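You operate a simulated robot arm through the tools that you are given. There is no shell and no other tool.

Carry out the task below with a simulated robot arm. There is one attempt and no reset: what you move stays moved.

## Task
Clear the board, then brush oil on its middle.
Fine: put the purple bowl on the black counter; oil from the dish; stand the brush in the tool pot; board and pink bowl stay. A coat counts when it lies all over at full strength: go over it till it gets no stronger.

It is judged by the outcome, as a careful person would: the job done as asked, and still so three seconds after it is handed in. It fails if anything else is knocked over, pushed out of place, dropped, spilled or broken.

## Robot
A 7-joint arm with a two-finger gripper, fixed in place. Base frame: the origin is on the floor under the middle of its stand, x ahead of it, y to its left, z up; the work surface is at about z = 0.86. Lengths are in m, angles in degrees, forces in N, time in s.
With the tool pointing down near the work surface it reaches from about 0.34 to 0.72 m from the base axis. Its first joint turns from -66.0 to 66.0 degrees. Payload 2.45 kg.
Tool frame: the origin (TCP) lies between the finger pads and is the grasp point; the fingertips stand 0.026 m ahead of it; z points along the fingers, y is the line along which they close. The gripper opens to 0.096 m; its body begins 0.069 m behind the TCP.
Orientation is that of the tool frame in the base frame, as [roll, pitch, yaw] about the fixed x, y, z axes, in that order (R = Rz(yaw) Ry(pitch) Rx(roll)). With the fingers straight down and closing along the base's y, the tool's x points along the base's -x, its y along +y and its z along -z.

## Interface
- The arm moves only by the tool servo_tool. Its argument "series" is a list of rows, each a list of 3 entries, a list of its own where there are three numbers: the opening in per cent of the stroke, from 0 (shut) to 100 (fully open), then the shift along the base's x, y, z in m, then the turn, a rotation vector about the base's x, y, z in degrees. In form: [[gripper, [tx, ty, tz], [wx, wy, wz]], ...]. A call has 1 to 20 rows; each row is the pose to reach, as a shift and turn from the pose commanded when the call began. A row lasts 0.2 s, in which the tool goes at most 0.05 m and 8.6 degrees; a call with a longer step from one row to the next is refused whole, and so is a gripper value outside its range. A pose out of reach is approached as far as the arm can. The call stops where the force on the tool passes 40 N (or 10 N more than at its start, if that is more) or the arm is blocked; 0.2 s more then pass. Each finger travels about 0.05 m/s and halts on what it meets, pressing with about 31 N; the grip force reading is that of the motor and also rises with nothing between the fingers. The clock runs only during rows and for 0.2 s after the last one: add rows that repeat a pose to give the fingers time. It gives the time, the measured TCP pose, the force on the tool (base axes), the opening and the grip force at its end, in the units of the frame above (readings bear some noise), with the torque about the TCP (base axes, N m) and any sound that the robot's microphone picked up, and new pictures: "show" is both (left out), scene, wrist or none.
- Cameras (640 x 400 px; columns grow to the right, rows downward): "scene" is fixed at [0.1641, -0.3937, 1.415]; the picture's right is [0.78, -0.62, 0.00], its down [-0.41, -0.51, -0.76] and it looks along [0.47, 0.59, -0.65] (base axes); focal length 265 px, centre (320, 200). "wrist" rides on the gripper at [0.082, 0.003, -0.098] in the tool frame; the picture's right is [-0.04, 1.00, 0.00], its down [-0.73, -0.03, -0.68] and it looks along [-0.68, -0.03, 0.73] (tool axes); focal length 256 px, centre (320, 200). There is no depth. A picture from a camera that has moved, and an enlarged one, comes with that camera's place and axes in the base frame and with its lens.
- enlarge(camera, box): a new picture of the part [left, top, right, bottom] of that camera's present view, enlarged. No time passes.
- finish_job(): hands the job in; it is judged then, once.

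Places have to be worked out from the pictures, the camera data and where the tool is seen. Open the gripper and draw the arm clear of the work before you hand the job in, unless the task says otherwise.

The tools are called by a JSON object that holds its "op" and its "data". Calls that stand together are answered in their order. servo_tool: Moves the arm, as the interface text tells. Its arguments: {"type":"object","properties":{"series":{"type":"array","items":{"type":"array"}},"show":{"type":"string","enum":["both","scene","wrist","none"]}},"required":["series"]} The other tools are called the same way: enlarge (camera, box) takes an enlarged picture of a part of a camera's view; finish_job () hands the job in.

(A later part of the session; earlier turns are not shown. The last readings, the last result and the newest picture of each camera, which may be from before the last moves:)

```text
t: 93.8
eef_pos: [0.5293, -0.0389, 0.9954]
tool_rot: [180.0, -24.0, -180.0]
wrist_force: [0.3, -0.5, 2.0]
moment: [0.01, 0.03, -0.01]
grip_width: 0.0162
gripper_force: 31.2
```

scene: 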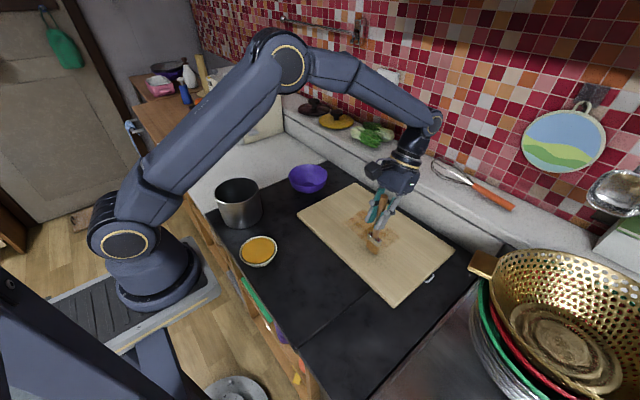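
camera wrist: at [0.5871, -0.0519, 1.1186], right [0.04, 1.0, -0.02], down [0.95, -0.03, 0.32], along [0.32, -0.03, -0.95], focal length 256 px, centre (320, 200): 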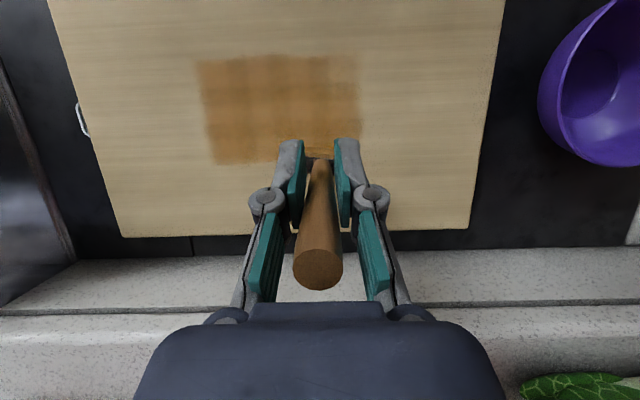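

Contact is just starting at 2 N, so I'll press 1 mm more and stroke forward.

{"op": "servo_tool", "data": {"series": [[0, [0, 0, -0.001], [0, 0, 0]], [0, [0.014, 0, -0.0014], [0, 0, 0]], [0, [0.028, 0, -0.0017], [0, 0, 0]], [0, [0.042, 0, -0.002], [0, 0, 0]], [0, [0.056, 0, -0.0023], [0, 0, 0]], [0, [0.07, 0, -0.0026], [0, 0, 0]], [0, [0.084, 0, -0.0029], [0, 0, 0]], [0, [0.092, 0, -0.0031], [0, 0, 0]]], "show": "wrist"}}

{"op": "enlarge", "data": {"camera": "wrist", "box": [120, 0, 420, 180]}}

{"op": "enlarge", "data": {"camera": "scene", "box": [330, 150, 430, 270]}}

```text
t: 95.6
eef_pos: [0.6212, -0.0384, 0.9912]
tool_rot: [-180.0, -24.1, 180.0]
wrist_force: [-3.1, 0.4, 8.9]
moment: [0.13, 0.38, 0.04]
grip_width: 0.0163
gripper_force: 30.7
camera wrist: at [0.5872, -0.0353, 1.1146], right [0.04, 1.0, -0.02], down [0.95, -0.03, 0.32], along [0.32, -0.03, -0.95], focal length 256 px, centre (320, 200)
```

wrist: 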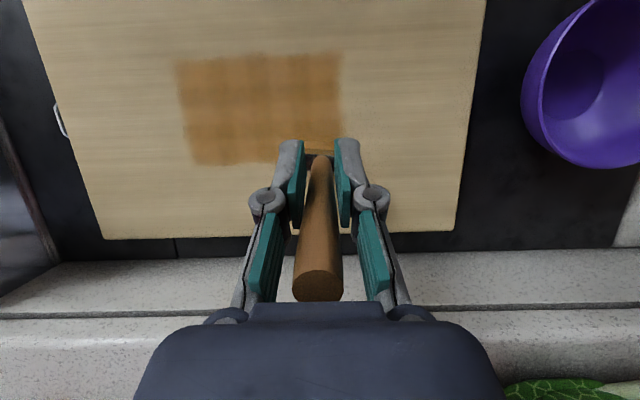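

```text
2.13 times, centred on (270, 90) of wrist
camera zoom: at [0.5872, -0.0353, 1.1146], right [0.04, 1.0, -0.02], down [0.95, -0.03, 0.32], along [0.32, -0.03, -0.95], focal length 546 px, centre (427, 435)
```

zoom: 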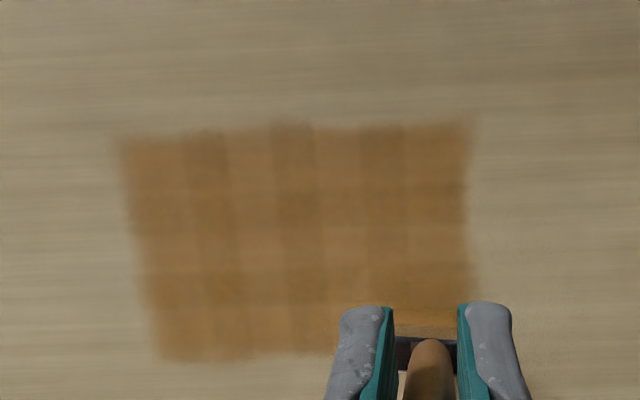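

```text
3.33 times, centred on (380, 210) of scene
camera zoom: at [0.1638, -0.3937, 1.415], right [0.78, -0.62, 0.0], down [-0.41, -0.51, -0.76], along [0.47, 0.59, -0.65], focal length 883 px, centre (120, 167)
```

zoom: 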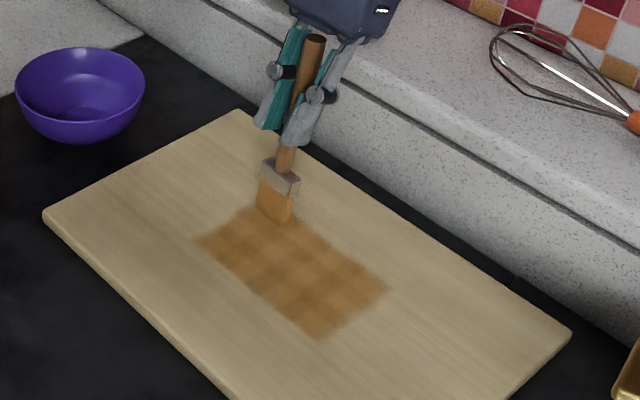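

The coat looks nearly even over the whole patch. The handle keeps creeping up in the grip, so I'll use lighter pressure. I'll go back over y of about -0.065 with the remaining oil.

{"op": "servo_tool", "data": {"series": [[0, [0, -0.013, -0.0001], [0, 0, 0]], [0, [0, -0.027, -0.0002], [0, 0, 0]], [0, [-0.016, -0.027, 0.0], [0, 0, 0]], [0, [-0.032, -0.027, 0.0003], [0, 0, 0]], [0, [-0.048, -0.027, 0.0006], [0, 0, 0]], [0, [-0.064, -0.027, 0.0009], [0, 0, 0]], [0, [-0.08, -0.027, 0.0012], [0, 0, 0]], [0, [-0.092, -0.027, 0.0014], [0, 0, 0]]], "show": "none"}}

{"op": "enlarge", "data": {"camera": "scene", "box": [330, 150, 430, 270]}}

```text
t: 97.4
eef_pos: [0.5275, -0.0653, 0.9949]
tool_rot: [-179.9, -23.9, 180.0]
wrist_force: [0.1, -0.3, -0.1]
moment: [-0.02, 0.0, 0.01]
grip_width: 0.0162
gripper_force: 31.0
```

```text
3.33 times, centred on (380, 210) of scene
camera zoom: at [0.1641, -0.3937, 1.415], right [0.78, -0.62, 0.0], down [-0.41, -0.51, -0.76], along [0.47, 0.59, -0.65], focal length 883 px, centre (120, 167)
```

zoom: 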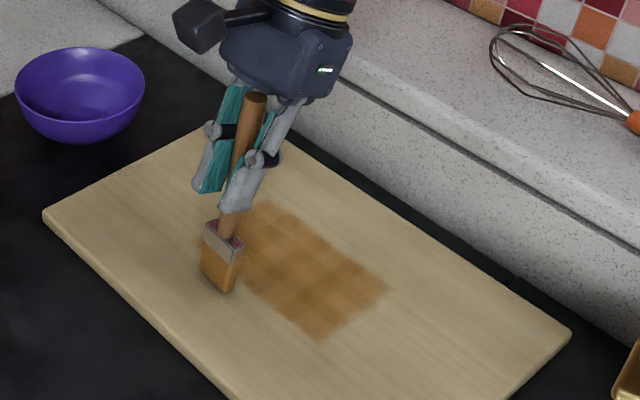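

Contact was lost again near the base side. I'll press down gently at y of about -0.09 and stroke forward.

{"op": "servo_tool", "data": {"series": [[0, [0, -0.013, -0.0005], [0, 0, 0]], [0, [0, -0.025, -0.001], [0, 0, 0]], [0, [0, -0.025, -0.0015], [0, 0, 0]]], "show": "none"}}

```text
t: 98.2
eef_pos: [0.5309, -0.0902, 0.9931]
tool_rot: [-180.0, -24.0, -179.9]
wrist_force: [-1.0, 0.2, 2.0]
moment: [0.05, 0.06, 0.0]
grip_width: 0.0161
gripper_force: 31.5
```

Light contact is starting. I'll add 0.7 mm and stroke forward over the centre lane.

{"op": "servo_tool", "data": {"series": [[0, [0, 0, -0.0007], [0, 0, 0]], [0, [0.014, 0, -0.0011], [0, 0, 0]], [0, [0.028, 0, -0.0014], [0, 0, 0]], [0, [0.042, 0, -0.0017], [0, 0, 0]], [0, [0.056, 0, -0.002], [0, 0, 0]], [0, [0.07, 0, -0.0023], [0, 0, 0]], [0, [0.084, 0, -0.0026], [0, 0, 0]], [0, [0.092, 0, -0.0028], [0, 0, 0]]], "show": "wrist"}}

{"op": "enlarge", "data": {"camera": "wrist", "box": [160, 0, 460, 180]}}

```text
t: 100.0
eef_pos: [0.6208, -0.09, 0.9913]
tool_rot: [-180.0, -24.1, 179.9]
wrist_force: [-5.6, 0.2, 15.1]
moment: [0.07, 0.65, 0.01]
grip_width: 0.0165
gripper_force: 31.1
camera wrist: at [0.5873, -0.087, 1.1126], right [0.04, 1.0, -0.02], down [0.95, -0.03, 0.32], along [0.32, -0.03, -0.95], focal length 256 px, centre (320, 200)
```

wrist: 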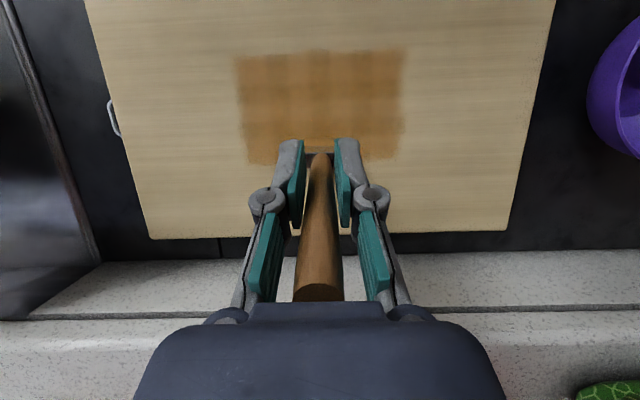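

```text
2.13 times, centred on (310, 90) of wrist
camera zoom: at [0.5873, -0.087, 1.1126], right [0.04, 1.0, -0.02], down [0.95, -0.03, 0.32], along [0.32, -0.03, -0.95], focal length 546 px, centre (341, 435)
```

zoom: 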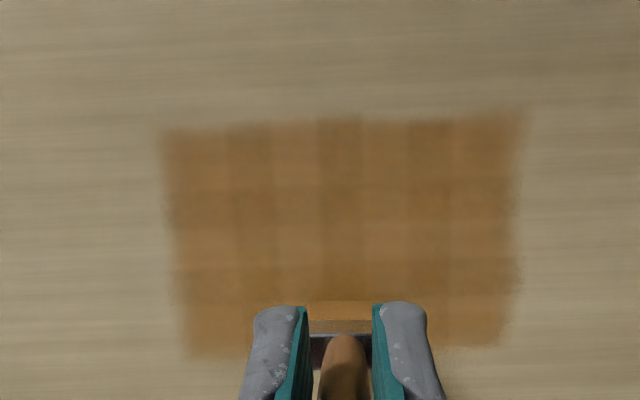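

The dark stripes look like overlaps of a 4×3 grid of cells of about 3.6 × 3.2 cm, so the middle is x 0.539–0.635, y -0.164 to -0.020, and every cell is coated. I'll reload and do a full extra pass to see whether it gets any stronger.

{"op": "servo_tool", "data": {"series": [[0, [-0.005, 0, 0.02], [0, 0, 0]], [0, [-0.02, 0.005, 0.055], [0, 0, 0]], [0, [-0.045, 0.015, 0.095], [0, 0, 0]], [0, [-0.085, 0.032, 0.1], [0, 0, 0]], [0, [-0.125, 0.049, 0.1], [0, 0, 0]], [0, [-0.165, 0.066, 0.1], [0, 0, 0]], [0, [-0.205, 0.083, 0.1], [0, 0, 0]], [0, [-0.245, 0.1, 0.1], [0, 0, 0]], [0, [-0.285, 0.117, 0.1], [0, 0, 0]], [0, [-0.3155, 0.124, 0.1], [0, 0, 0]], [0, [-0.3155, 0.124, 0.06], [0, 0, 0]], [0, [-0.3155, 0.124, 0.03], [0, 0, 0]], [0, [-0.3155, 0.124, 0.016], [0, 0, 0]], [0, [-0.3155, 0.124, 0.013], [0, 0, 0]], [0, [-0.3155, 0.124, 0.012], [0, 0, 0]]], "show": "scene"}}

{"op": "enlarge", "data": {"camera": "scene", "box": [220, 190, 300, 280]}}

{"op": "enlarge", "data": {"camera": "scene", "box": [330, 180, 420, 260]}}

```text
t: 103.2
eef_pos: [0.3072, 0.0337, 1.0015]
tool_rot: [180.0, -24.0, 180.0]
wrist_force: [-0.4, -0.3, 0.2]
moment: [0.02, -0.03, 0.0]
grip_width: 0.0163
gripper_force: 31.0
```

scene: 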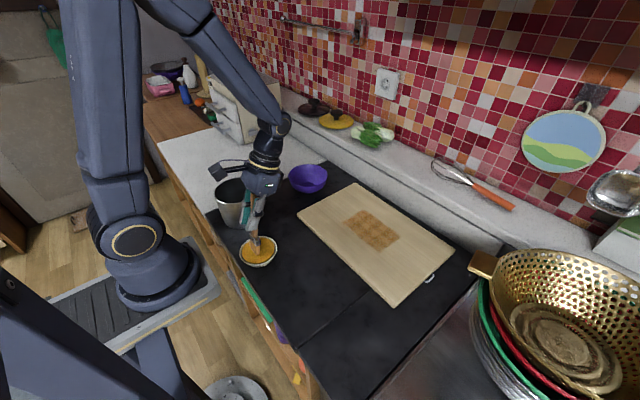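

```text
4.44 times, centred on (260, 235) of scene
camera zoom: at [0.1641, -0.3937, 1.415], right [0.78, -0.62, 0.0], down [-0.41, -0.51, -0.76], along [0.47, 0.59, -0.65], focal length 1177 px, centre (587, 44)
```

zoom: 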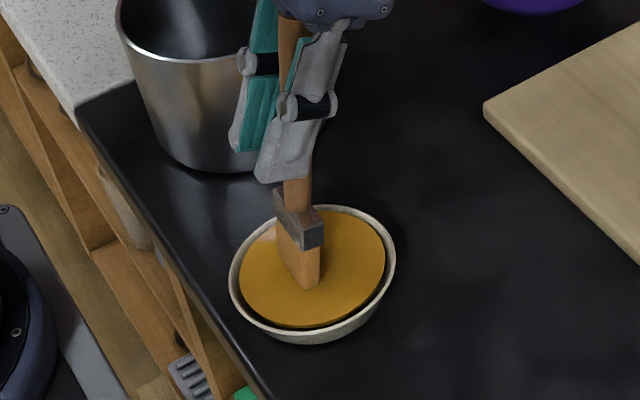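

```text
5.00 times, centred on (375, 220) of scene
camera zoom: at [0.1641, -0.3937, 1.415], right [0.78, -0.62, 0.0], down [-0.41, -0.51, -0.76], along [0.47, 0.59, -0.65], focal length 1324 px, centre (45, 100)
```

zoom: 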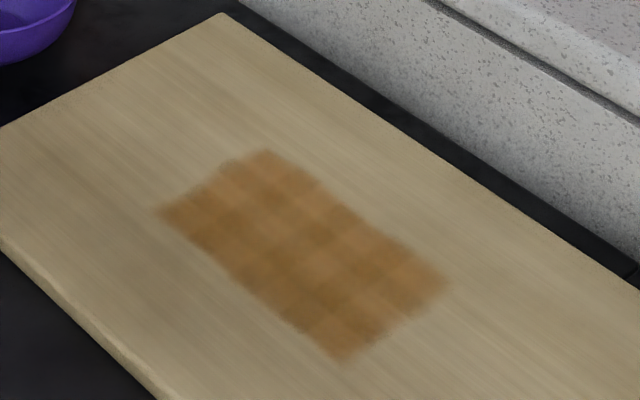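

The coat now looks like an even 4×3 plaid over the whole middle. I'll take one more load of oil, lowering gently, for a confirming pass.

{"op": "servo_tool", "data": {"series": [[0, [0, 0, -0.001], [0, 0, 0]], [0, [0, 0, -0.002], [0, 0, 0]], [0, [0, 0, -0.002], [0, 0, 0]]], "show": "none"}}

{"op": "enlarge", "data": {"camera": "scene", "box": [220, 190, 300, 280]}}

```text
t: 104.0
eef_pos: [0.3049, 0.035, 1.001]
tool_rot: [-180.0, -24.0, 180.0]
wrist_force: [-0.5, -0.8, -0.6]
moment: [0.0, 0.01, 0.03]
grip_width: 0.0162
gripper_force: 30.8
```

```text
4.44 times, centred on (260, 235) of scene
camera zoom: at [0.1641, -0.3937, 1.415], right [0.78, -0.62, 0.0], down [-0.41, -0.51, -0.76], along [0.47, 0.59, -0.65], focal length 1177 px, centre (587, 44)
```

zoom: 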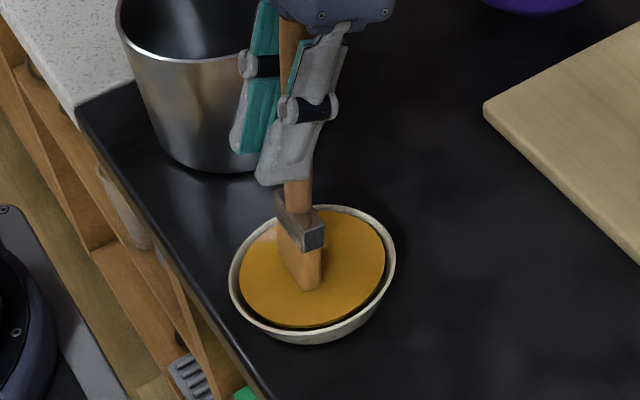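

Still no bottom contact, so I'll lower another 2 mm in small steps.

{"op": "servo_tool", "data": {"series": [[0, [0, 0, -0.0008], [0, 0, 0]], [0, [0, 0, -0.0016], [0, 0, 0]], [0, [0, 0, -0.0016], [0, 0, 0]]], "show": "none"}}

{"op": "enlarge", "data": {"camera": "scene", "box": [220, 190, 300, 280]}}

```text
t: 104.8
eef_pos: [0.3057, 0.0346, 0.998]
tool_rot: [179.9, -24.0, 179.9]
wrist_force: [-0.8, 0.1, -1.3]
moment: [0.01, 0.01, -0.05]
grip_width: 0.0161
gripper_force: 30.8
```

```text
4.44 times, centred on (260, 235) of scene
camera zoom: at [0.1641, -0.3937, 1.415], right [0.78, -0.62, 0.0], down [-0.41, -0.51, -0.76], along [0.47, 0.59, -0.65], focal length 1177 px, centre (587, 44)
```

zoom: 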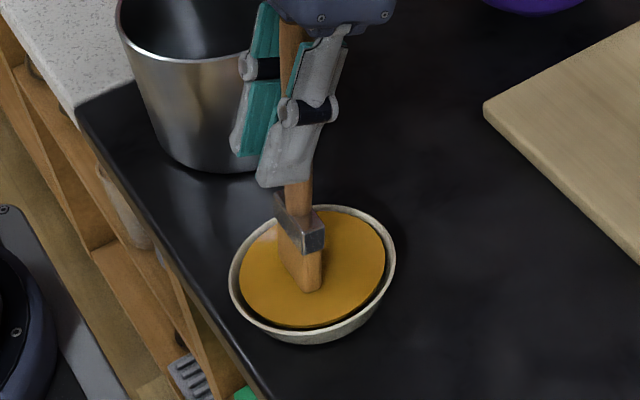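

Still free. I'll take a further small step.

{"op": "servo_tool", "data": {"series": [[0, [0, 0, -0.0008], [0, 0, 0]], [0, [0, 0, -0.0016], [0, 0, 0]], [0, [0, 0, -0.0016], [0, 0, 0]]], "show": "none"}}

{"op": "enlarge", "data": {"camera": "scene", "box": [220, 190, 300, 280]}}

```text
t: 105.6
eef_pos: [0.3062, 0.033, 0.9973]
tool_rot: [180.0, -24.0, -179.9]
wrist_force: [0.0, 0.2, 1.3]
moment: [0.03, 0.05, 0.0]
grip_width: 0.0163
gripper_force: 31.0
```

```text
4.44 times, centred on (260, 235) of scene
camera zoom: at [0.1641, -0.3937, 1.415], right [0.78, -0.62, 0.0], down [-0.41, -0.51, -0.76], along [0.47, 0.59, -0.65], focal length 1177 px, centre (587, 44)
```

zoom: 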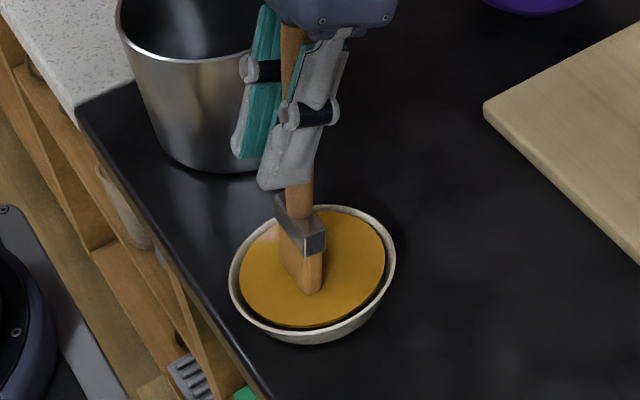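

Contact is just starting. I'll press slightly, dwell, then carry the brush to the near-right cell at y of about -0.1455.

{"op": "servo_tool", "data": {"series": [[0, [0, 0, -0.0007], [0, 0, 0]], [0, [0, 0, -0.0007], [0, 0, 0]], [0, [0, 0, 0.01], [0, 0, 0]], [0, [0, 0, 0.05], [0, 0, 0]], [0, [0, 0, 0.09], [0, 0, 0]], [0, [0.03, -0.024, 0.095], [0, 0, 0]], [0, [0.062, -0.049, 0.095], [0, 0, 0]], [0, [0.094, -0.075, 0.095], [0, 0, 0]], [0, [0.126, -0.101, 0.095], [0, 0, 0]], [0, [0.158, -0.127, 0.095], [0, 0, 0]], [0, [0.19, -0.153, 0.095], [0, 0, 0]], [0, [0.2245, -0.18, 0.095], [0, 0, 0]], [0, [0.2245, -0.18, 0.05], [0, 0, 0]], [0, [0.2245, -0.18, 0.02], [0, 0, 0]], [0, [0.2245, -0.18, 0.004], [0, 0, 0]], [0, [0.2245, -0.18, -0.003], [0, 0, 0]], [0, [0.2245, -0.18, -0.0045], [0, 0, 0]]], "show": "scene"}}

{"op": "enlarge", "data": {"camera": "scene", "box": [330, 170, 430, 270]}}

```text
t: 109.2
eef_pos: [0.5304, -0.1459, 0.9909]
tool_rot: [179.9, -24.0, -180.0]
wrist_force: [-0.1, 0.2, -0.8]
moment: [0.01, 0.0, -0.01]
grip_width: 0.016
gripper_force: 30.8
```

scene: 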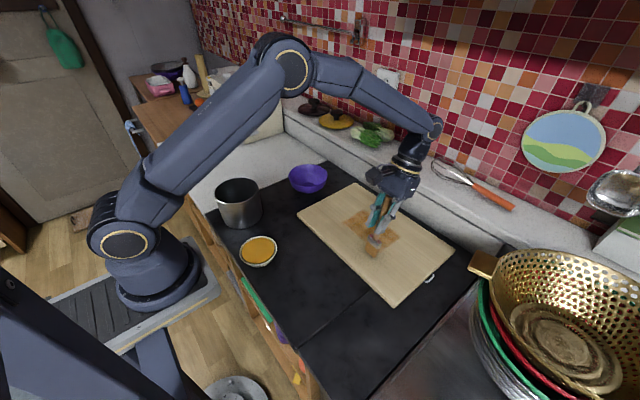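

```text
4.00 times, centred on (380, 220) of scene
camera zoom: at [0.1641, -0.3937, 1.415], right [0.78, -0.62, 0.0], down [-0.41, -0.51, -0.76], along [0.47, 0.59, -0.65], focal length 1059 px, centre (80, 120)
```

zoom: 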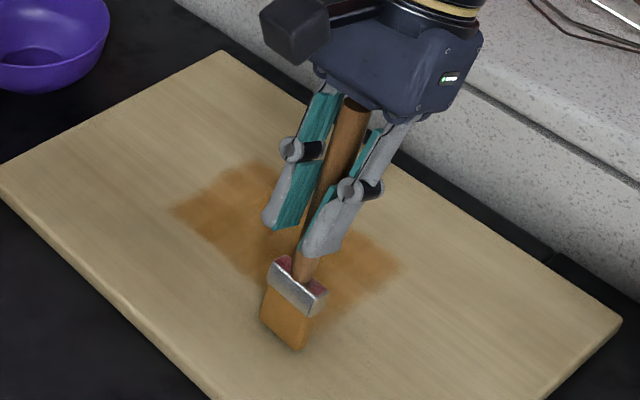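

The brush is loaded and the handle end now rests close to the palm, so it can't slip much further. I'll lower to light contact.

{"op": "servo_tool", "data": {"series": [[0, [0, 0, -0.001], [0, 0, 0]], [0, [0, 0, -0.002], [0, 0, 0]], [0, [0, 0, -0.002], [0, 0, 0]]], "show": "none"}}

```text
t: 110.0
eef_pos: [0.5305, -0.1464, 0.9898]
tool_rot: [-179.9, -24.0, 180.0]
wrist_force: [0.3, -0.3, 2.1]
moment: [0.01, -0.03, -0.01]
grip_width: 0.0161
gripper_force: 30.6
```

Light contact at 2 N. I'll press 0.7 mm and stroke forward over the right column.

{"op": "servo_tool", "data": {"series": [[0, [0, 0, -0.0007], [0, 0, 0]], [0, [0.014, 0, -0.001], [0, 0, 0]], [0, [0.028, 0, -0.0013], [0, 0, 0]], [0, [0.042, 0, -0.0016], [0, 0, 0]], [0, [0.056, 0, -0.0019], [0, 0, 0]], [0, [0.07, 0, -0.0022], [0, 0, 0]], [0, [0.084, 0, -0.0025], [0, 0, 0]], [0, [0.092, 0, -0.0027], [0, 0, 0]]], "show": "wrist"}}

{"op": "enlarge", "data": {"camera": "wrist", "box": [200, 0, 500, 180]}}

```text
t: 111.8
eef_pos: [0.6225, -0.1465, 0.9882]
tool_rot: [180.0, -23.9, 180.0]
wrist_force: [-5.0, -0.1, 13.5]
moment: [0.01, 0.62, 0.02]
grip_width: 0.0164
gripper_force: 30.8
camera wrist: at [0.588, -0.1435, 1.1103], right [0.04, 1.0, -0.02], down [0.95, -0.03, 0.32], along [0.32, -0.03, -0.95], focal length 256 px, centre (320, 200)
```

wrist: 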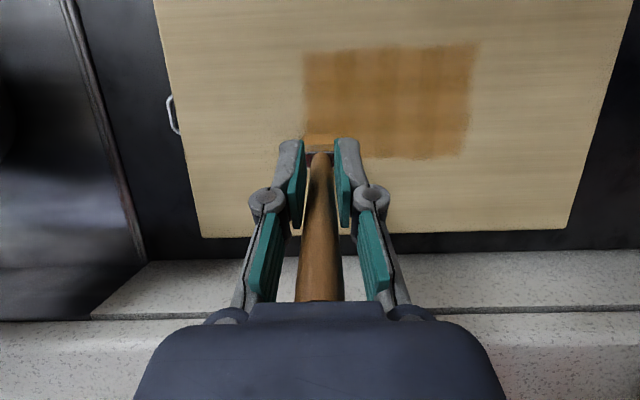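

```text
2.13 times, centred on (350, 90) of wrist
camera zoom: at [0.588, -0.1435, 1.1103], right [0.04, 1.0, -0.02], down [0.95, -0.03, 0.32], along [0.32, -0.03, -0.95], focal length 546 px, centre (256, 435)
```

zoom: 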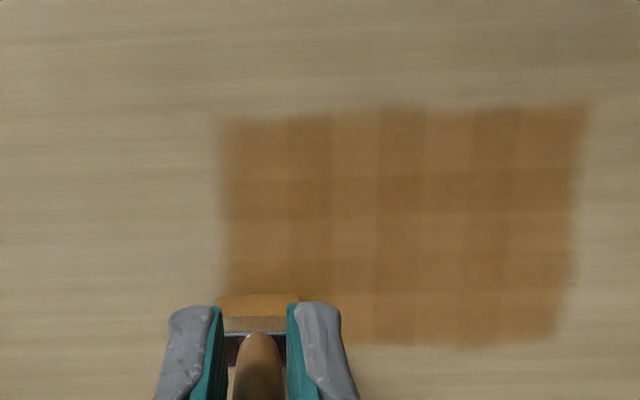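

The cell just repainted looks the same shade as its neighbours, which suggests the coat is near full strength. I'll continue the pass back over the next column at y of about -0.11.

{"op": "servo_tool", "data": {"series": [[0, [0, 0.018, -0.0003], [0, 0, 0]], [0, [0, 0.036, -0.0004], [0, 0, 0]], [0, [-0.014, 0.036, -0.0003], [0, 0, 0]], [0, [-0.028, 0.036, -0.0002], [0, 0, 0]], [0, [-0.042, 0.036, 0.0], [0, 0, 0]], [0, [-0.056, 0.036, 0.0002], [0, 0, 0]], [0, [-0.07, 0.036, 0.0004], [0, 0, 0]], [0, [-0.084, 0.036, 0.0006], [0, 0, 0]], [0, [-0.092, 0.036, 0.0007], [0, 0, 0]]], "show": "none"}}

{"op": "enlarge", "data": {"camera": "scene", "box": [330, 170, 430, 270]}}

```text
t: 113.8
eef_pos: [0.5305, -0.1109, 0.988]
tool_rot: [-180.0, -24.0, -179.9]
wrist_force: [3.2, 0.7, 8.7]
moment: [0.1, -0.32, 0.0]
grip_width: 0.0161
gripper_force: 31.5
```

```text
4.00 times, centred on (380, 220) of scene
camera zoom: at [0.164, -0.3937, 1.415], right [0.78, -0.62, 0.0], down [-0.41, -0.51, -0.76], along [0.47, 0.59, -0.65], focal length 1059 px, centre (80, 120)
```

zoom: 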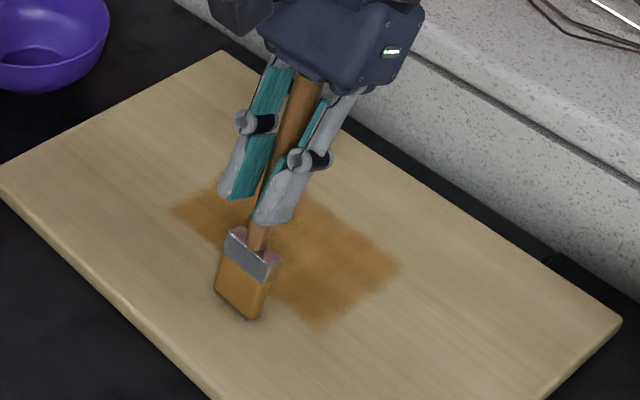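

Contact held at about 9 N for the whole back stroke, and the bristles stay fully orange, so the cells are taking little more oil. I'll do the remaining two columns.

{"op": "servo_tool", "data": {"series": [[0, [0, 0.018, 0], [0, 0, 0]], [0, [0, 0.037, 0], [0, 0, 0]], [0, [0.014, 0.037, -0.0003], [0, 0, 0]], [0, [0.028, 0.037, -0.0006], [0, 0, 0]], [0, [0.042, 0.037, -0.0009], [0, 0, 0]], [0, [0.056, 0.037, -0.0012], [0, 0, 0]], [0, [0.07, 0.037, -0.0015], [0, 0, 0]], [0, [0.084, 0.037, -0.0018], [0, 0, 0]], [0, [0.096, 0.037, -0.002], [0, 0, 0]], [0, [0.096, 0.055, -0.0021], [0, 0, 0]], [0, [0.096, 0.073, -0.0022], [0, 0, 0]]], "show": "wrist"}}

{"op": "enlarge", "data": {"camera": "wrist", "box": [120, 0, 420, 180]}}

```text
t: 116.2
eef_pos: [0.6262, -0.0366, 0.9863]
tool_rot: [-179.9, -23.9, 179.9]
wrist_force: [1.1, -6.4, 13.9]
moment: [-0.32, 0.03, 0.01]
grip_width: 0.0163
gripper_force: 31.1
camera wrist: at [0.5919, -0.0341, 1.1086], right [0.04, 1.0, -0.02], down [0.95, -0.03, 0.32], along [0.32, -0.03, -0.95], focal length 256 px, centre (320, 200)
```

wrist: 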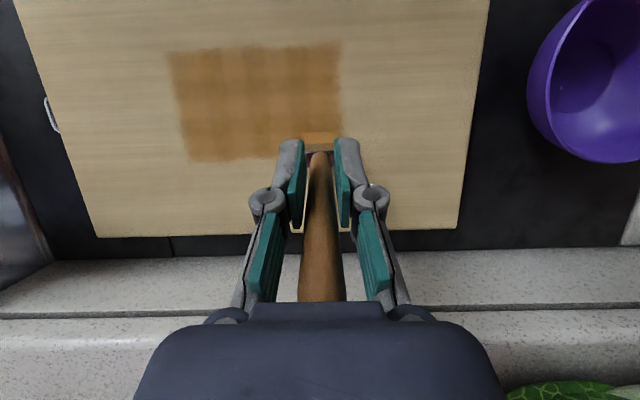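

```text
2.13 times, centred on (270, 90) of wrist
camera zoom: at [0.5919, -0.0341, 1.1086], right [0.04, 1.0, -0.02], down [0.95, -0.03, 0.32], along [0.32, -0.03, -0.95], focal length 546 px, centre (427, 435)
```

zoom: 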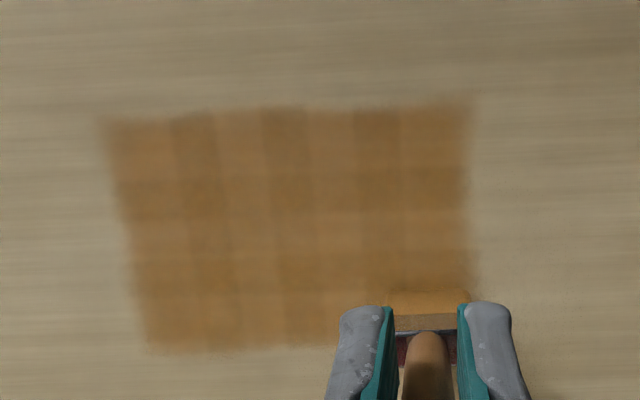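

The coat looks even across all cells. I'll finish with the back stroke over the left column.

{"op": "servo_tool", "data": {"series": [[0, [-0.014, 0, 0.0001], [0, 0, 0]], [0, [-0.028, 0, 0.0002], [0, 0, 0]], [0, [-0.042, 0, 0.0004], [0, 0, 0]], [0, [-0.056, 0, 0.0006], [0, 0, 0]], [0, [-0.07, 0, 0.0008], [0, 0, 0]], [0, [-0.084, 0, 0.001], [0, 0, 0]], [0, [-0.096, 0, 0.0012], [0, 0, 0]]], "show": "scene"}}

{"op": "enlarge", "data": {"camera": "scene", "box": [330, 170, 430, 270]}}

```text
t: 117.8
eef_pos: [0.5309, -0.0363, 0.9865]
tool_rot: [180.0, -24.0, -180.0]
wrist_force: [1.9, 0.2, 6.5]
moment: [0.04, -0.22, -0.06]
grip_width: 0.0162
gripper_force: 30.7
```

scene: 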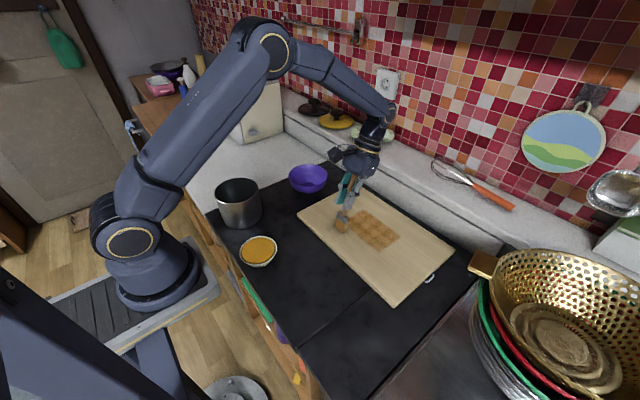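

```text
4.00 times, centred on (380, 220) of scene
camera zoom: at [0.164, -0.3937, 1.415], right [0.78, -0.62, 0.0], down [-0.41, -0.51, -0.76], along [0.47, 0.59, -0.65], focal length 1059 px, centre (80, 120)
```

zoom: 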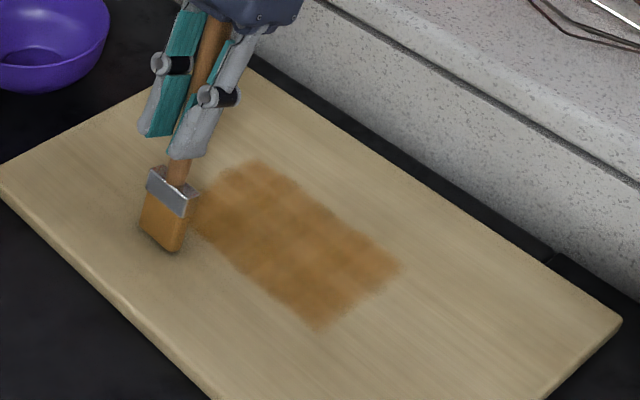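

The bristles are still fully orange after a whole pass, which is a good sign of saturation. I'll do one more quick pass between the previous lanes to be sure, then compare the shade.

{"op": "servo_tool", "data": {"series": [[0, [0, -0.019, -0.0002], [0, 0, 0]], [0, [0.024, -0.019, -0.0006], [0, 0, 0]], [0, [0.048, -0.019, -0.0011], [0, 0, 0]], [0, [0.072, -0.019, -0.0016], [0, 0, 0]], [0, [0.096, -0.019, -0.0021], [0, 0, 0]], [0, [0.096, -0.038, -0.0022], [0, 0, 0]], [0, [0.096, -0.055, -0.0023], [0, 0, 0]], [0, [0.072, -0.055, -0.002], [0, 0, 0]], [0, [0.048, -0.055, -0.0017], [0, 0, 0]], [0, [0.024, -0.055, -0.0014], [0, 0, 0]], [0, [0, -0.055, -0.001], [0, 0, 0]]], "show": "none"}}

{"op": "enlarge", "data": {"camera": "scene", "box": [330, 170, 430, 270]}}

```text
t: 120.2
eef_pos: [0.5301, -0.0918, 0.9867]
tool_rot: [179.9, -24.0, 180.0]
wrist_force: [-0.2, 1.0, -0.6]
moment: [-0.03, 0.0, 0.02]
grip_width: 0.0161
gripper_force: 30.7
```

```text
4.00 times, centred on (380, 220) of scene
camera zoom: at [0.1641, -0.3937, 1.415], right [0.78, -0.62, 0.0], down [-0.41, -0.51, -0.76], along [0.47, 0.59, -0.65], focal length 1059 px, centre (80, 120)
```

zoom: 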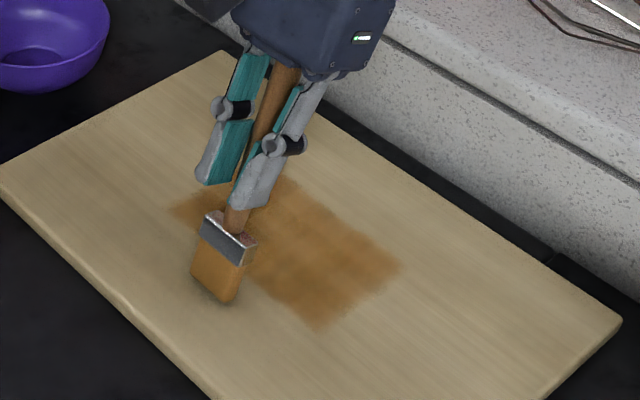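

The last bit lost contact. I'll press 1.5 mm and finish the right half forward and back.

{"op": "servo_tool", "data": {"series": [[0, [0, -0.018, -0.0008], [0, 0, 0]], [0, [0, -0.036, -0.0014], [0, 0, 0]], [0, [0.02, -0.036, -0.0019], [0, 0, 0]], [0, [0.04, -0.036, -0.0023], [0, 0, 0]], [0, [0.06, -0.036, -0.0027], [0, 0, 0]], [0, [0.08, -0.036, -0.0031], [0, 0, 0]], [0, [0.096, -0.036, -0.0035], [0, 0, 0]], [0, [0.096, -0.05, -0.0036], [0, 0, 0]], [0, [0.096, -0.064, -0.0037], [0, 0, 0]]], "show": "wrist"}}

{"op": "enlarge", "data": {"camera": "wrist", "box": [200, 0, 500, 180]}}

```text
t: 122.2
eef_pos: [0.6226, -0.1556, 0.9846]
tool_rot: [-180.0, -23.8, 180.0]
wrist_force: [3.4, 7.1, 20.3]
moment: [0.54, -0.05, -0.05]
grip_width: 0.0159
gripper_force: 30.9
out of reach, approached as far as the arm can: row 9
camera wrist: at [0.5878, -0.1525, 1.106], right [0.04, 1.0, -0.02], down [0.95, -0.03, 0.33], along [0.32, -0.03, -0.95], focal length 256 px, centre (320, 200)
```

wrist: 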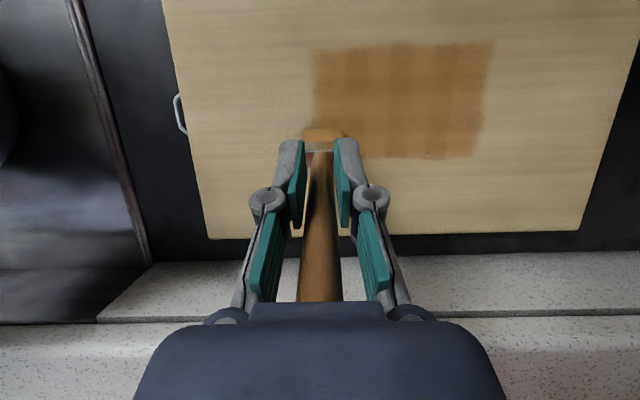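

```text
2.13 times, centred on (350, 90) of wrist
camera zoom: at [0.5878, -0.1525, 1.106], right [0.04, 1.0, -0.02], down [0.95, -0.03, 0.33], along [0.32, -0.03, -0.95], focal length 546 px, centre (256, 435)
```

zoom: 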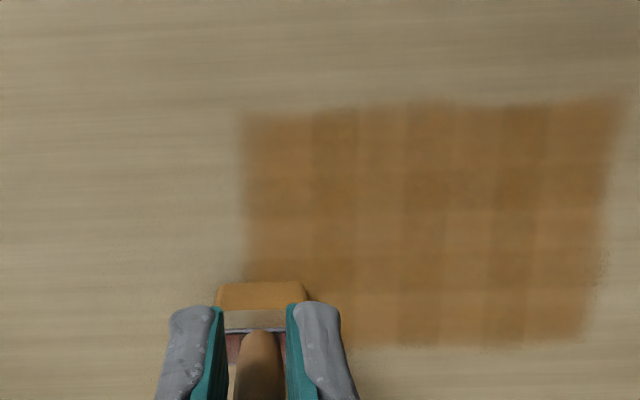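

The brush has leaned so its tip trails, and the last far-edge passes may have fallen short. I'll lift slightly and rotate the tool 8° forward so the brush is upright again and can reach the far row.

{"op": "servo_tool", "data": {"series": [[0, [0, 0.003, 0.004], [0, 0, 0]], [0, [-0.002, 0.006, 0.008], [0, -4, 0]], [0, [-0.004, 0.008, 0.008], [0, -8, 0]], [0, [-0.004, 0.008, 0.005], [0, -8, 0]]]}}

{"op": "enlarge", "data": {"camera": "scene", "box": [340, 160, 440, 260]}}

```text
t: 123.2
eef_pos: [0.6469, -0.1561, 0.994]
tool_rot: [-180.0, -15.9, 179.9]
wrist_force: [-0.1, -0.3, -0.2]
moment: [-0.01, 0.01, -0.01]
grip_width: 0.0158
gripper_force: 31.0
out of reach, approached as far as the arm can: row 2, 3, 4
camera wrist: at [0.5959, -0.1523, 1.1093], right [0.04, 1.0, -0.01], down [0.89, -0.03, 0.45], along [0.45, -0.03, -0.89], focal length 256 px, centre (320, 200)
```

scene: 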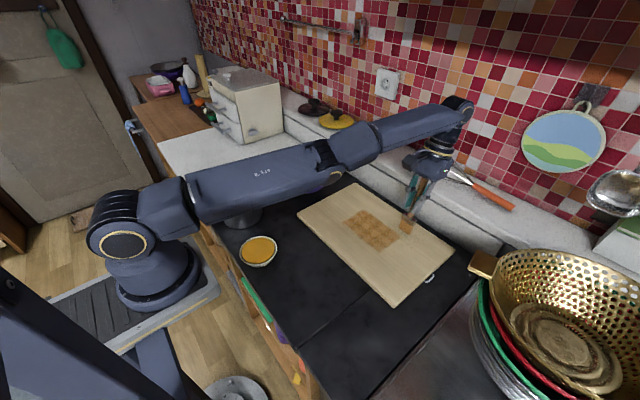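
wrist: 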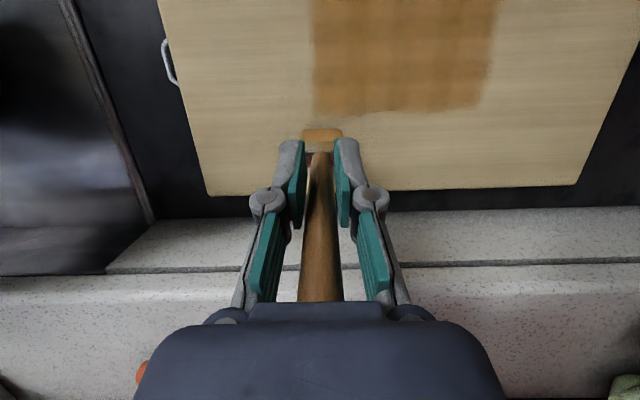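

```text
4.00 times, centred on (390, 210) of scene
camera zoom: at [0.1641, -0.3937, 1.415], right [0.78, -0.62, 0.0], down [-0.41, -0.51, -0.76], along [0.47, 0.59, -0.65], focal length 1059 px, centre (40, 160)
```

zoom: 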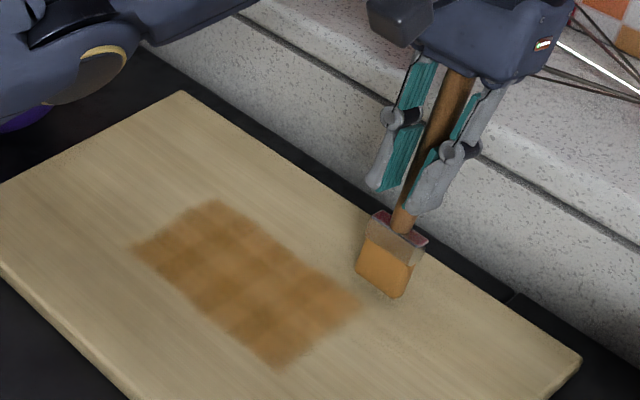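

The arm went further out than asked, with the tip now hovering beyond the patch and touching nothing. I'll look at the full patch from here, then pull back.

{"op": "enlarge", "data": {"camera": "wrist", "box": [290, 0, 510, 130]}}

{"op": "servo_tool", "data": {"series": [[0, [-0.01, 0.005, 0.004], [0, 0, 0]], [0, [-0.025, 0.01, 0.006], [0, 0, 0]], [0, [-0.025, 0.01, 0.006], [0, 0, 0]]]}}

```text
2.91 times, centred on (400, 65) of wrist
camera zoom: at [0.5959, -0.1523, 1.1093], right [0.04, 1.0, -0.01], down [0.89, -0.03, 0.45], along [0.45, -0.03, -0.89], focal length 745 px, centre (87, 593)
```

zoom: 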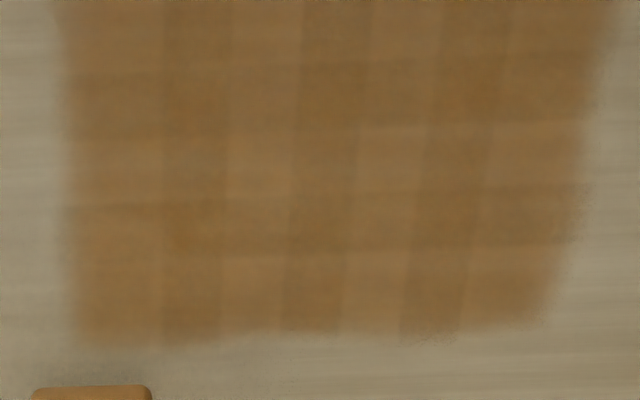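

```text
t: 124.0
eef_pos: [0.6461, -0.1495, 1.0044]
tool_rot: [-179.9, -16.1, 180.0]
wrist_force: [-0.4, -0.7, 0.5]
moment: [0.02, 0.01, 0.0]
grip_width: 0.0161
gripper_force: 30.9
out of reach, approached as far as the arm can: row 1, 2, 3
camera wrist: at [0.5957, -0.1482, 1.1192], right [0.04, 1.0, -0.01], down [0.89, -0.03, 0.45], along [0.45, -0.03, -0.89], focal length 256 px, centre (320, 200)
```

scene: 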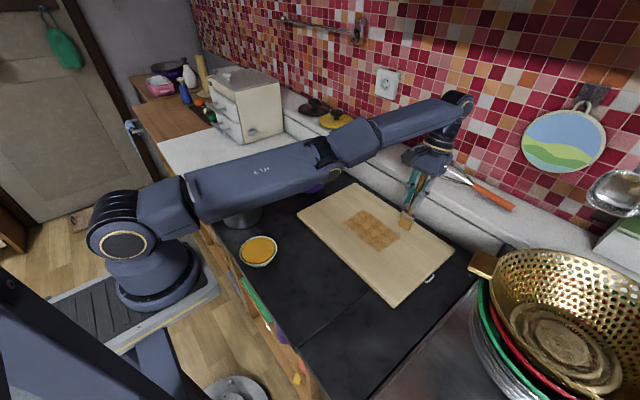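
wrist: 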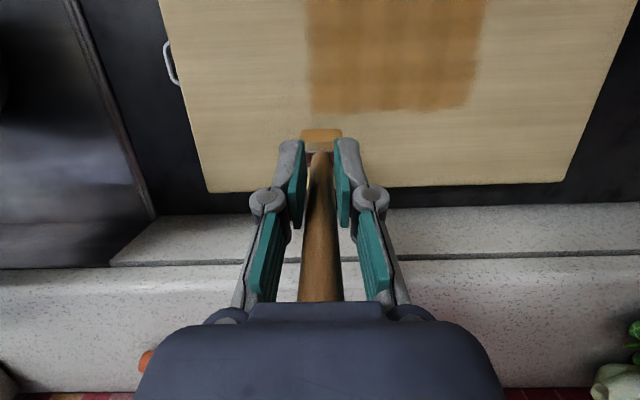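

The whole patch shows the same even shade including the far row, so the coat is saturated. The arm is stretched near its limit, so I'll move it up and back decisively.

{"op": "servo_tool", "data": {"series": [[0, [-0.02, 0.0, 0.02], [0, 0, 0]], [0, [-0.05, 0.0, 0.045], [0, 0, 0]], [0, [-0.08, 0.0, 0.07], [0, 0, 0]], [0, [-0.11, 0.0, 0.09], [0, 0, 0]], [0, [-0.11, 0.0, 0.09], [0, 0, 0]]]}}

```text
t: 125.2
eef_pos: [0.5388, -0.1544, 1.0929]
tool_rot: [-179.8, -15.4, 179.7]
wrist_force: [-2.1, 0.5, -1.7]
moment: [-0.04, -0.11, -0.01]
grip_width: 0.0155
gripper_force: 30.6
out of reach, approached as far as the arm can: row 1, 2, 3
camera wrist: at [0.4868, -0.1503, 1.2088], right [0.04, 1.0, -0.01], down [0.89, -0.03, 0.46], along [0.46, -0.03, -0.89], focal length 256 px, centre (320, 200)
```

scene: 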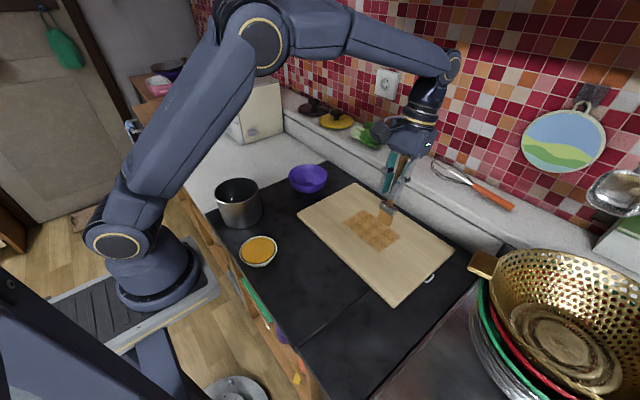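
wrist: 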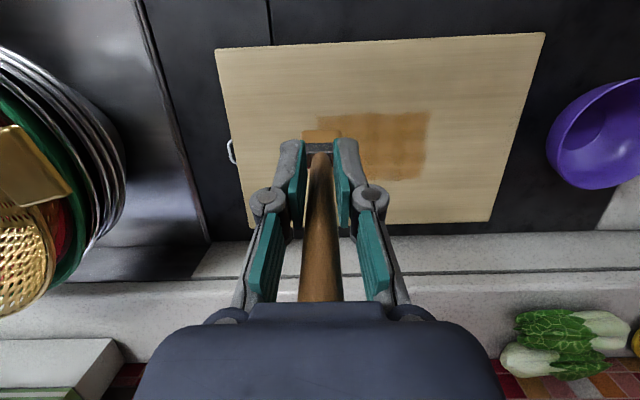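

The arm is back in a comfortable pose. I'll examine the coat closely before deciding whether another pass is needed.

{"op": "enlarge", "data": {"camera": "scene", "box": [340, 200, 405, 255]}}

{"op": "enlarge", "data": {"camera": "wrist", "box": [290, 90, 450, 200]}}

```text
7.27 times, centred on (372, 228) of scene
camera zoom: at [0.1641, -0.3938, 1.415], right [0.78, -0.62, 0.0], down [-0.41, -0.51, -0.76], along [0.47, 0.59, -0.65], focal length 1926 px, centre (-62, 0)
```

zoom: 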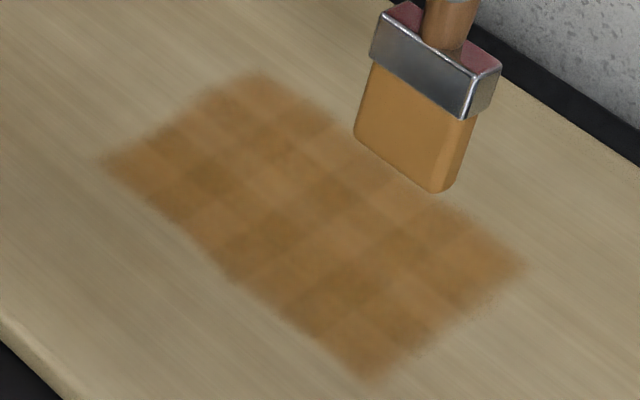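

```text
3.64 times, centred on (370, 145) of wrist
camera zoom: at [0.4868, -0.1503, 1.2088], right [0.04, 1.0, -0.01], down [0.89, -0.03, 0.46], along [0.46, -0.03, -0.89], focal length 931 px, centre (138, 400)
```

zoom: 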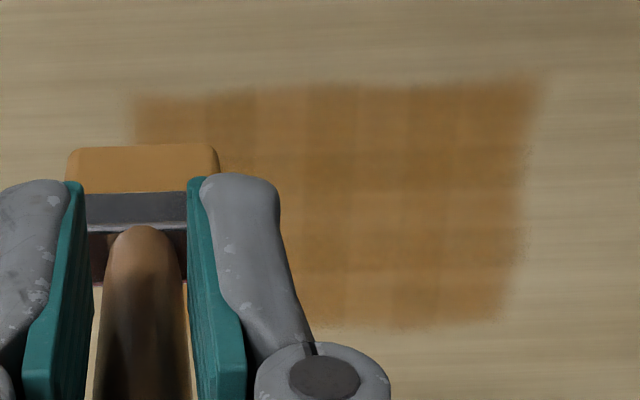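

The coat looks even and saturated, and plenty of oil remains on the bristles. To be safe I'll give the far row one more light pass with less tool tilt so it is comfortably in reach.

{"op": "servo_tool", "data": {"series": [[0, [0.02, 0.004, -0.02], [0, -2, 0]], [0, [0.04, 0.008, -0.045], [0, -4, 0]], [0, [0.052, 0.008, -0.075], [0, -4, 0]], [0, [0.052, 0.008, -0.095], [0, -4, 0]], [0, [0.052, 0.008, -0.099], [0, -4, 0]], [0, [0.052, 0.008, -0.099], [0, -4, 0]]]}}

{"op": "enlarge", "data": {"camera": "scene", "box": [340, 160, 440, 260]}}

```text
t: 126.6
eef_pos: [0.5902, -0.1444, 0.9939]
tool_rot: [179.9, -12.0, -179.9]
wrist_force: [-0.8, -0.1, -0.6]
moment: [0.0, 0.0, 0.0]
grip_width: 0.0156
gripper_force: 31.6
camera wrist: at [0.5302, -0.141, 1.1058], right [0.04, 1.0, -0.01], down [0.86, -0.03, 0.51], along [0.51, -0.03, -0.86], focal length 256 px, centre (320, 200)
```

scene: 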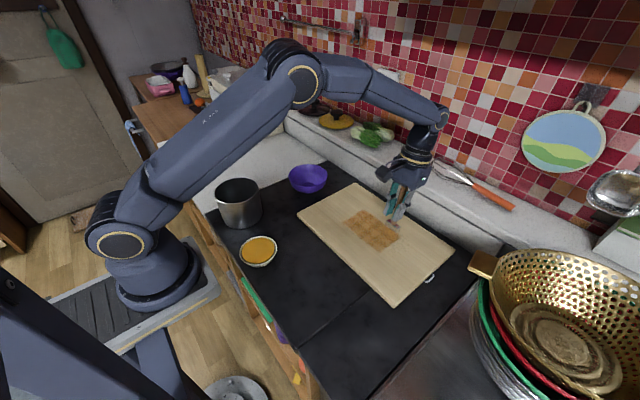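
wrist: 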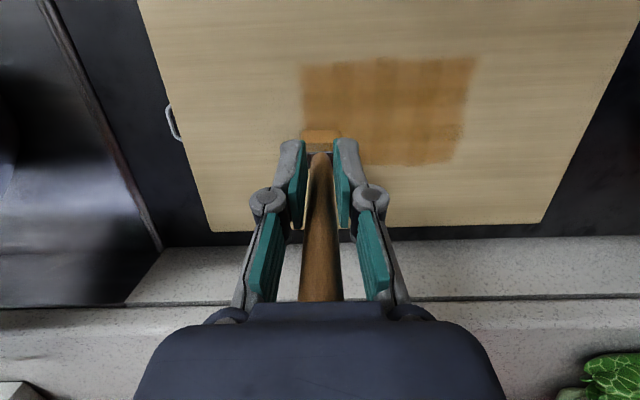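

```text
4.00 times, centred on (390, 210) of scene
camera zoom: at [0.1641, -0.3937, 1.415], right [0.78, -0.62, 0.0], down [-0.41, -0.51, -0.76], along [0.47, 0.59, -0.65], focal length 1059 px, centre (40, 160)
```

zoom: 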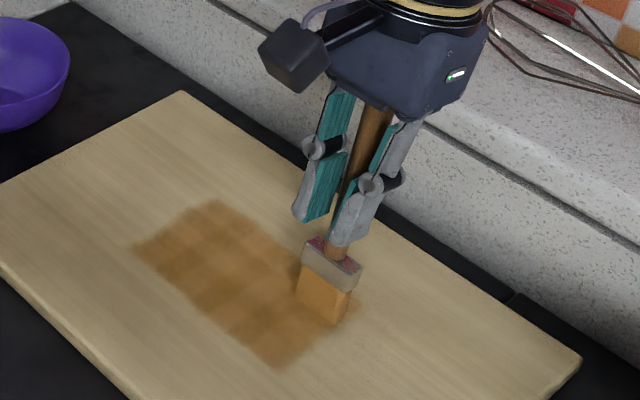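

The tip is at about x 0.607, over the far-right cell. I'll lower to light contact.

{"op": "servo_tool", "data": {"series": [[0, [0.005, 0, -0.002], [0, 0, 0]], [0, [0.005, 0, -0.004], [0, 0, 0]], [0, [0.005, 0, -0.005], [0, 0, 0]], [0, [0.005, 0, -0.005], [0, 0, 0]]], "show": "none"}}

```text
t: 127.6
eef_pos: [0.5935, -0.1436, 0.9878]
tool_rot: [179.9, -12.1, 179.9]
wrist_force: [-0.1, -0.1, 0.3]
moment: [0.01, 0.01, 0.0]
grip_width: 0.0157
gripper_force: 31.0
```

No contact yet at z 0.988, so I'll step down further.

{"op": "servo_tool", "data": {"series": [[0, [0, 0, -0.001], [0, 0, 0]], [0, [0, 0, -0.002], [0, 0, 0]], [0, [0, 0, -0.002], [0, 0, 0]]], "show": "none"}}

```text
t: 128.4
eef_pos: [0.5939, -0.1436, 0.9873]
tool_rot: [-180.0, -12.0, -180.0]
wrist_force: [0.3, -0.2, 0.2]
moment: [0.0, -0.02, -0.02]
grip_width: 0.0155
gripper_force: 31.1
```

Still free; another step of 1.5 mm.

{"op": "servo_tool", "data": {"series": [[0, [0, 0, -0.001], [0, 0, 0]], [0, [0, 0, -0.0018], [0, 0, 0]], [0, [0, 0, -0.0018], [0, 0, 0]]], "show": "none"}}

```text
t: 129.2
eef_pos: [0.5943, -0.1432, 0.9842]
tool_rot: [-180.0, -11.9, 180.0]
wrist_force: [-0.4, 0.7, -0.8]
moment: [-0.02, -0.02, -0.01]
grip_width: 0.0157
gripper_force: 31.2
```

Still no contact at 0.984; I'll continue in 1 mm steps.

{"op": "servo_tool", "data": {"series": [[0, [0, 0, -0.001], [0, 0, 0]], [0, [0, 0, -0.0016], [0, 0, 0]], [0, [0, 0, -0.0016], [0, 0, 0]]], "show": "none"}}

{"op": "enlarge", "data": {"camera": "scene", "box": [360, 190, 420, 250]}}

```text
t: 130.0
eef_pos: [0.5945, -0.1431, 0.9845]
tool_rot: [180.0, -11.9, 180.0]
wrist_force: [-1.6, 0.7, 13.0]
moment: [0.05, -0.06, 0.03]
grip_width: 0.0154
gripper_force: 31.0
```

```text
6.67 times, centred on (390, 220) of scene
camera zoom: at [0.1638, -0.3936, 1.415], right [0.78, -0.62, 0.0], down [-0.41, -0.51, -0.76], along [0.47, 0.59, -0.65], focal length 1766 px, centre (-147, 67)
```

zoom: 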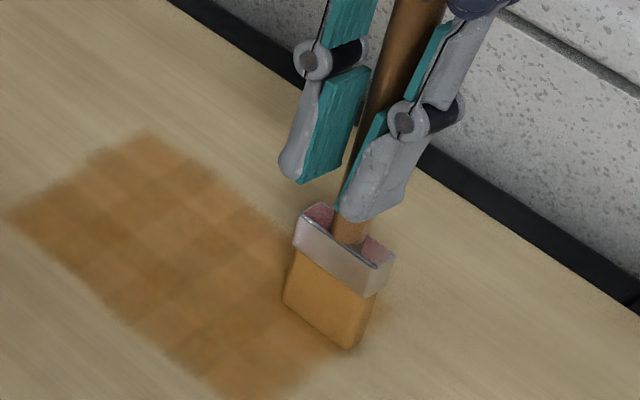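

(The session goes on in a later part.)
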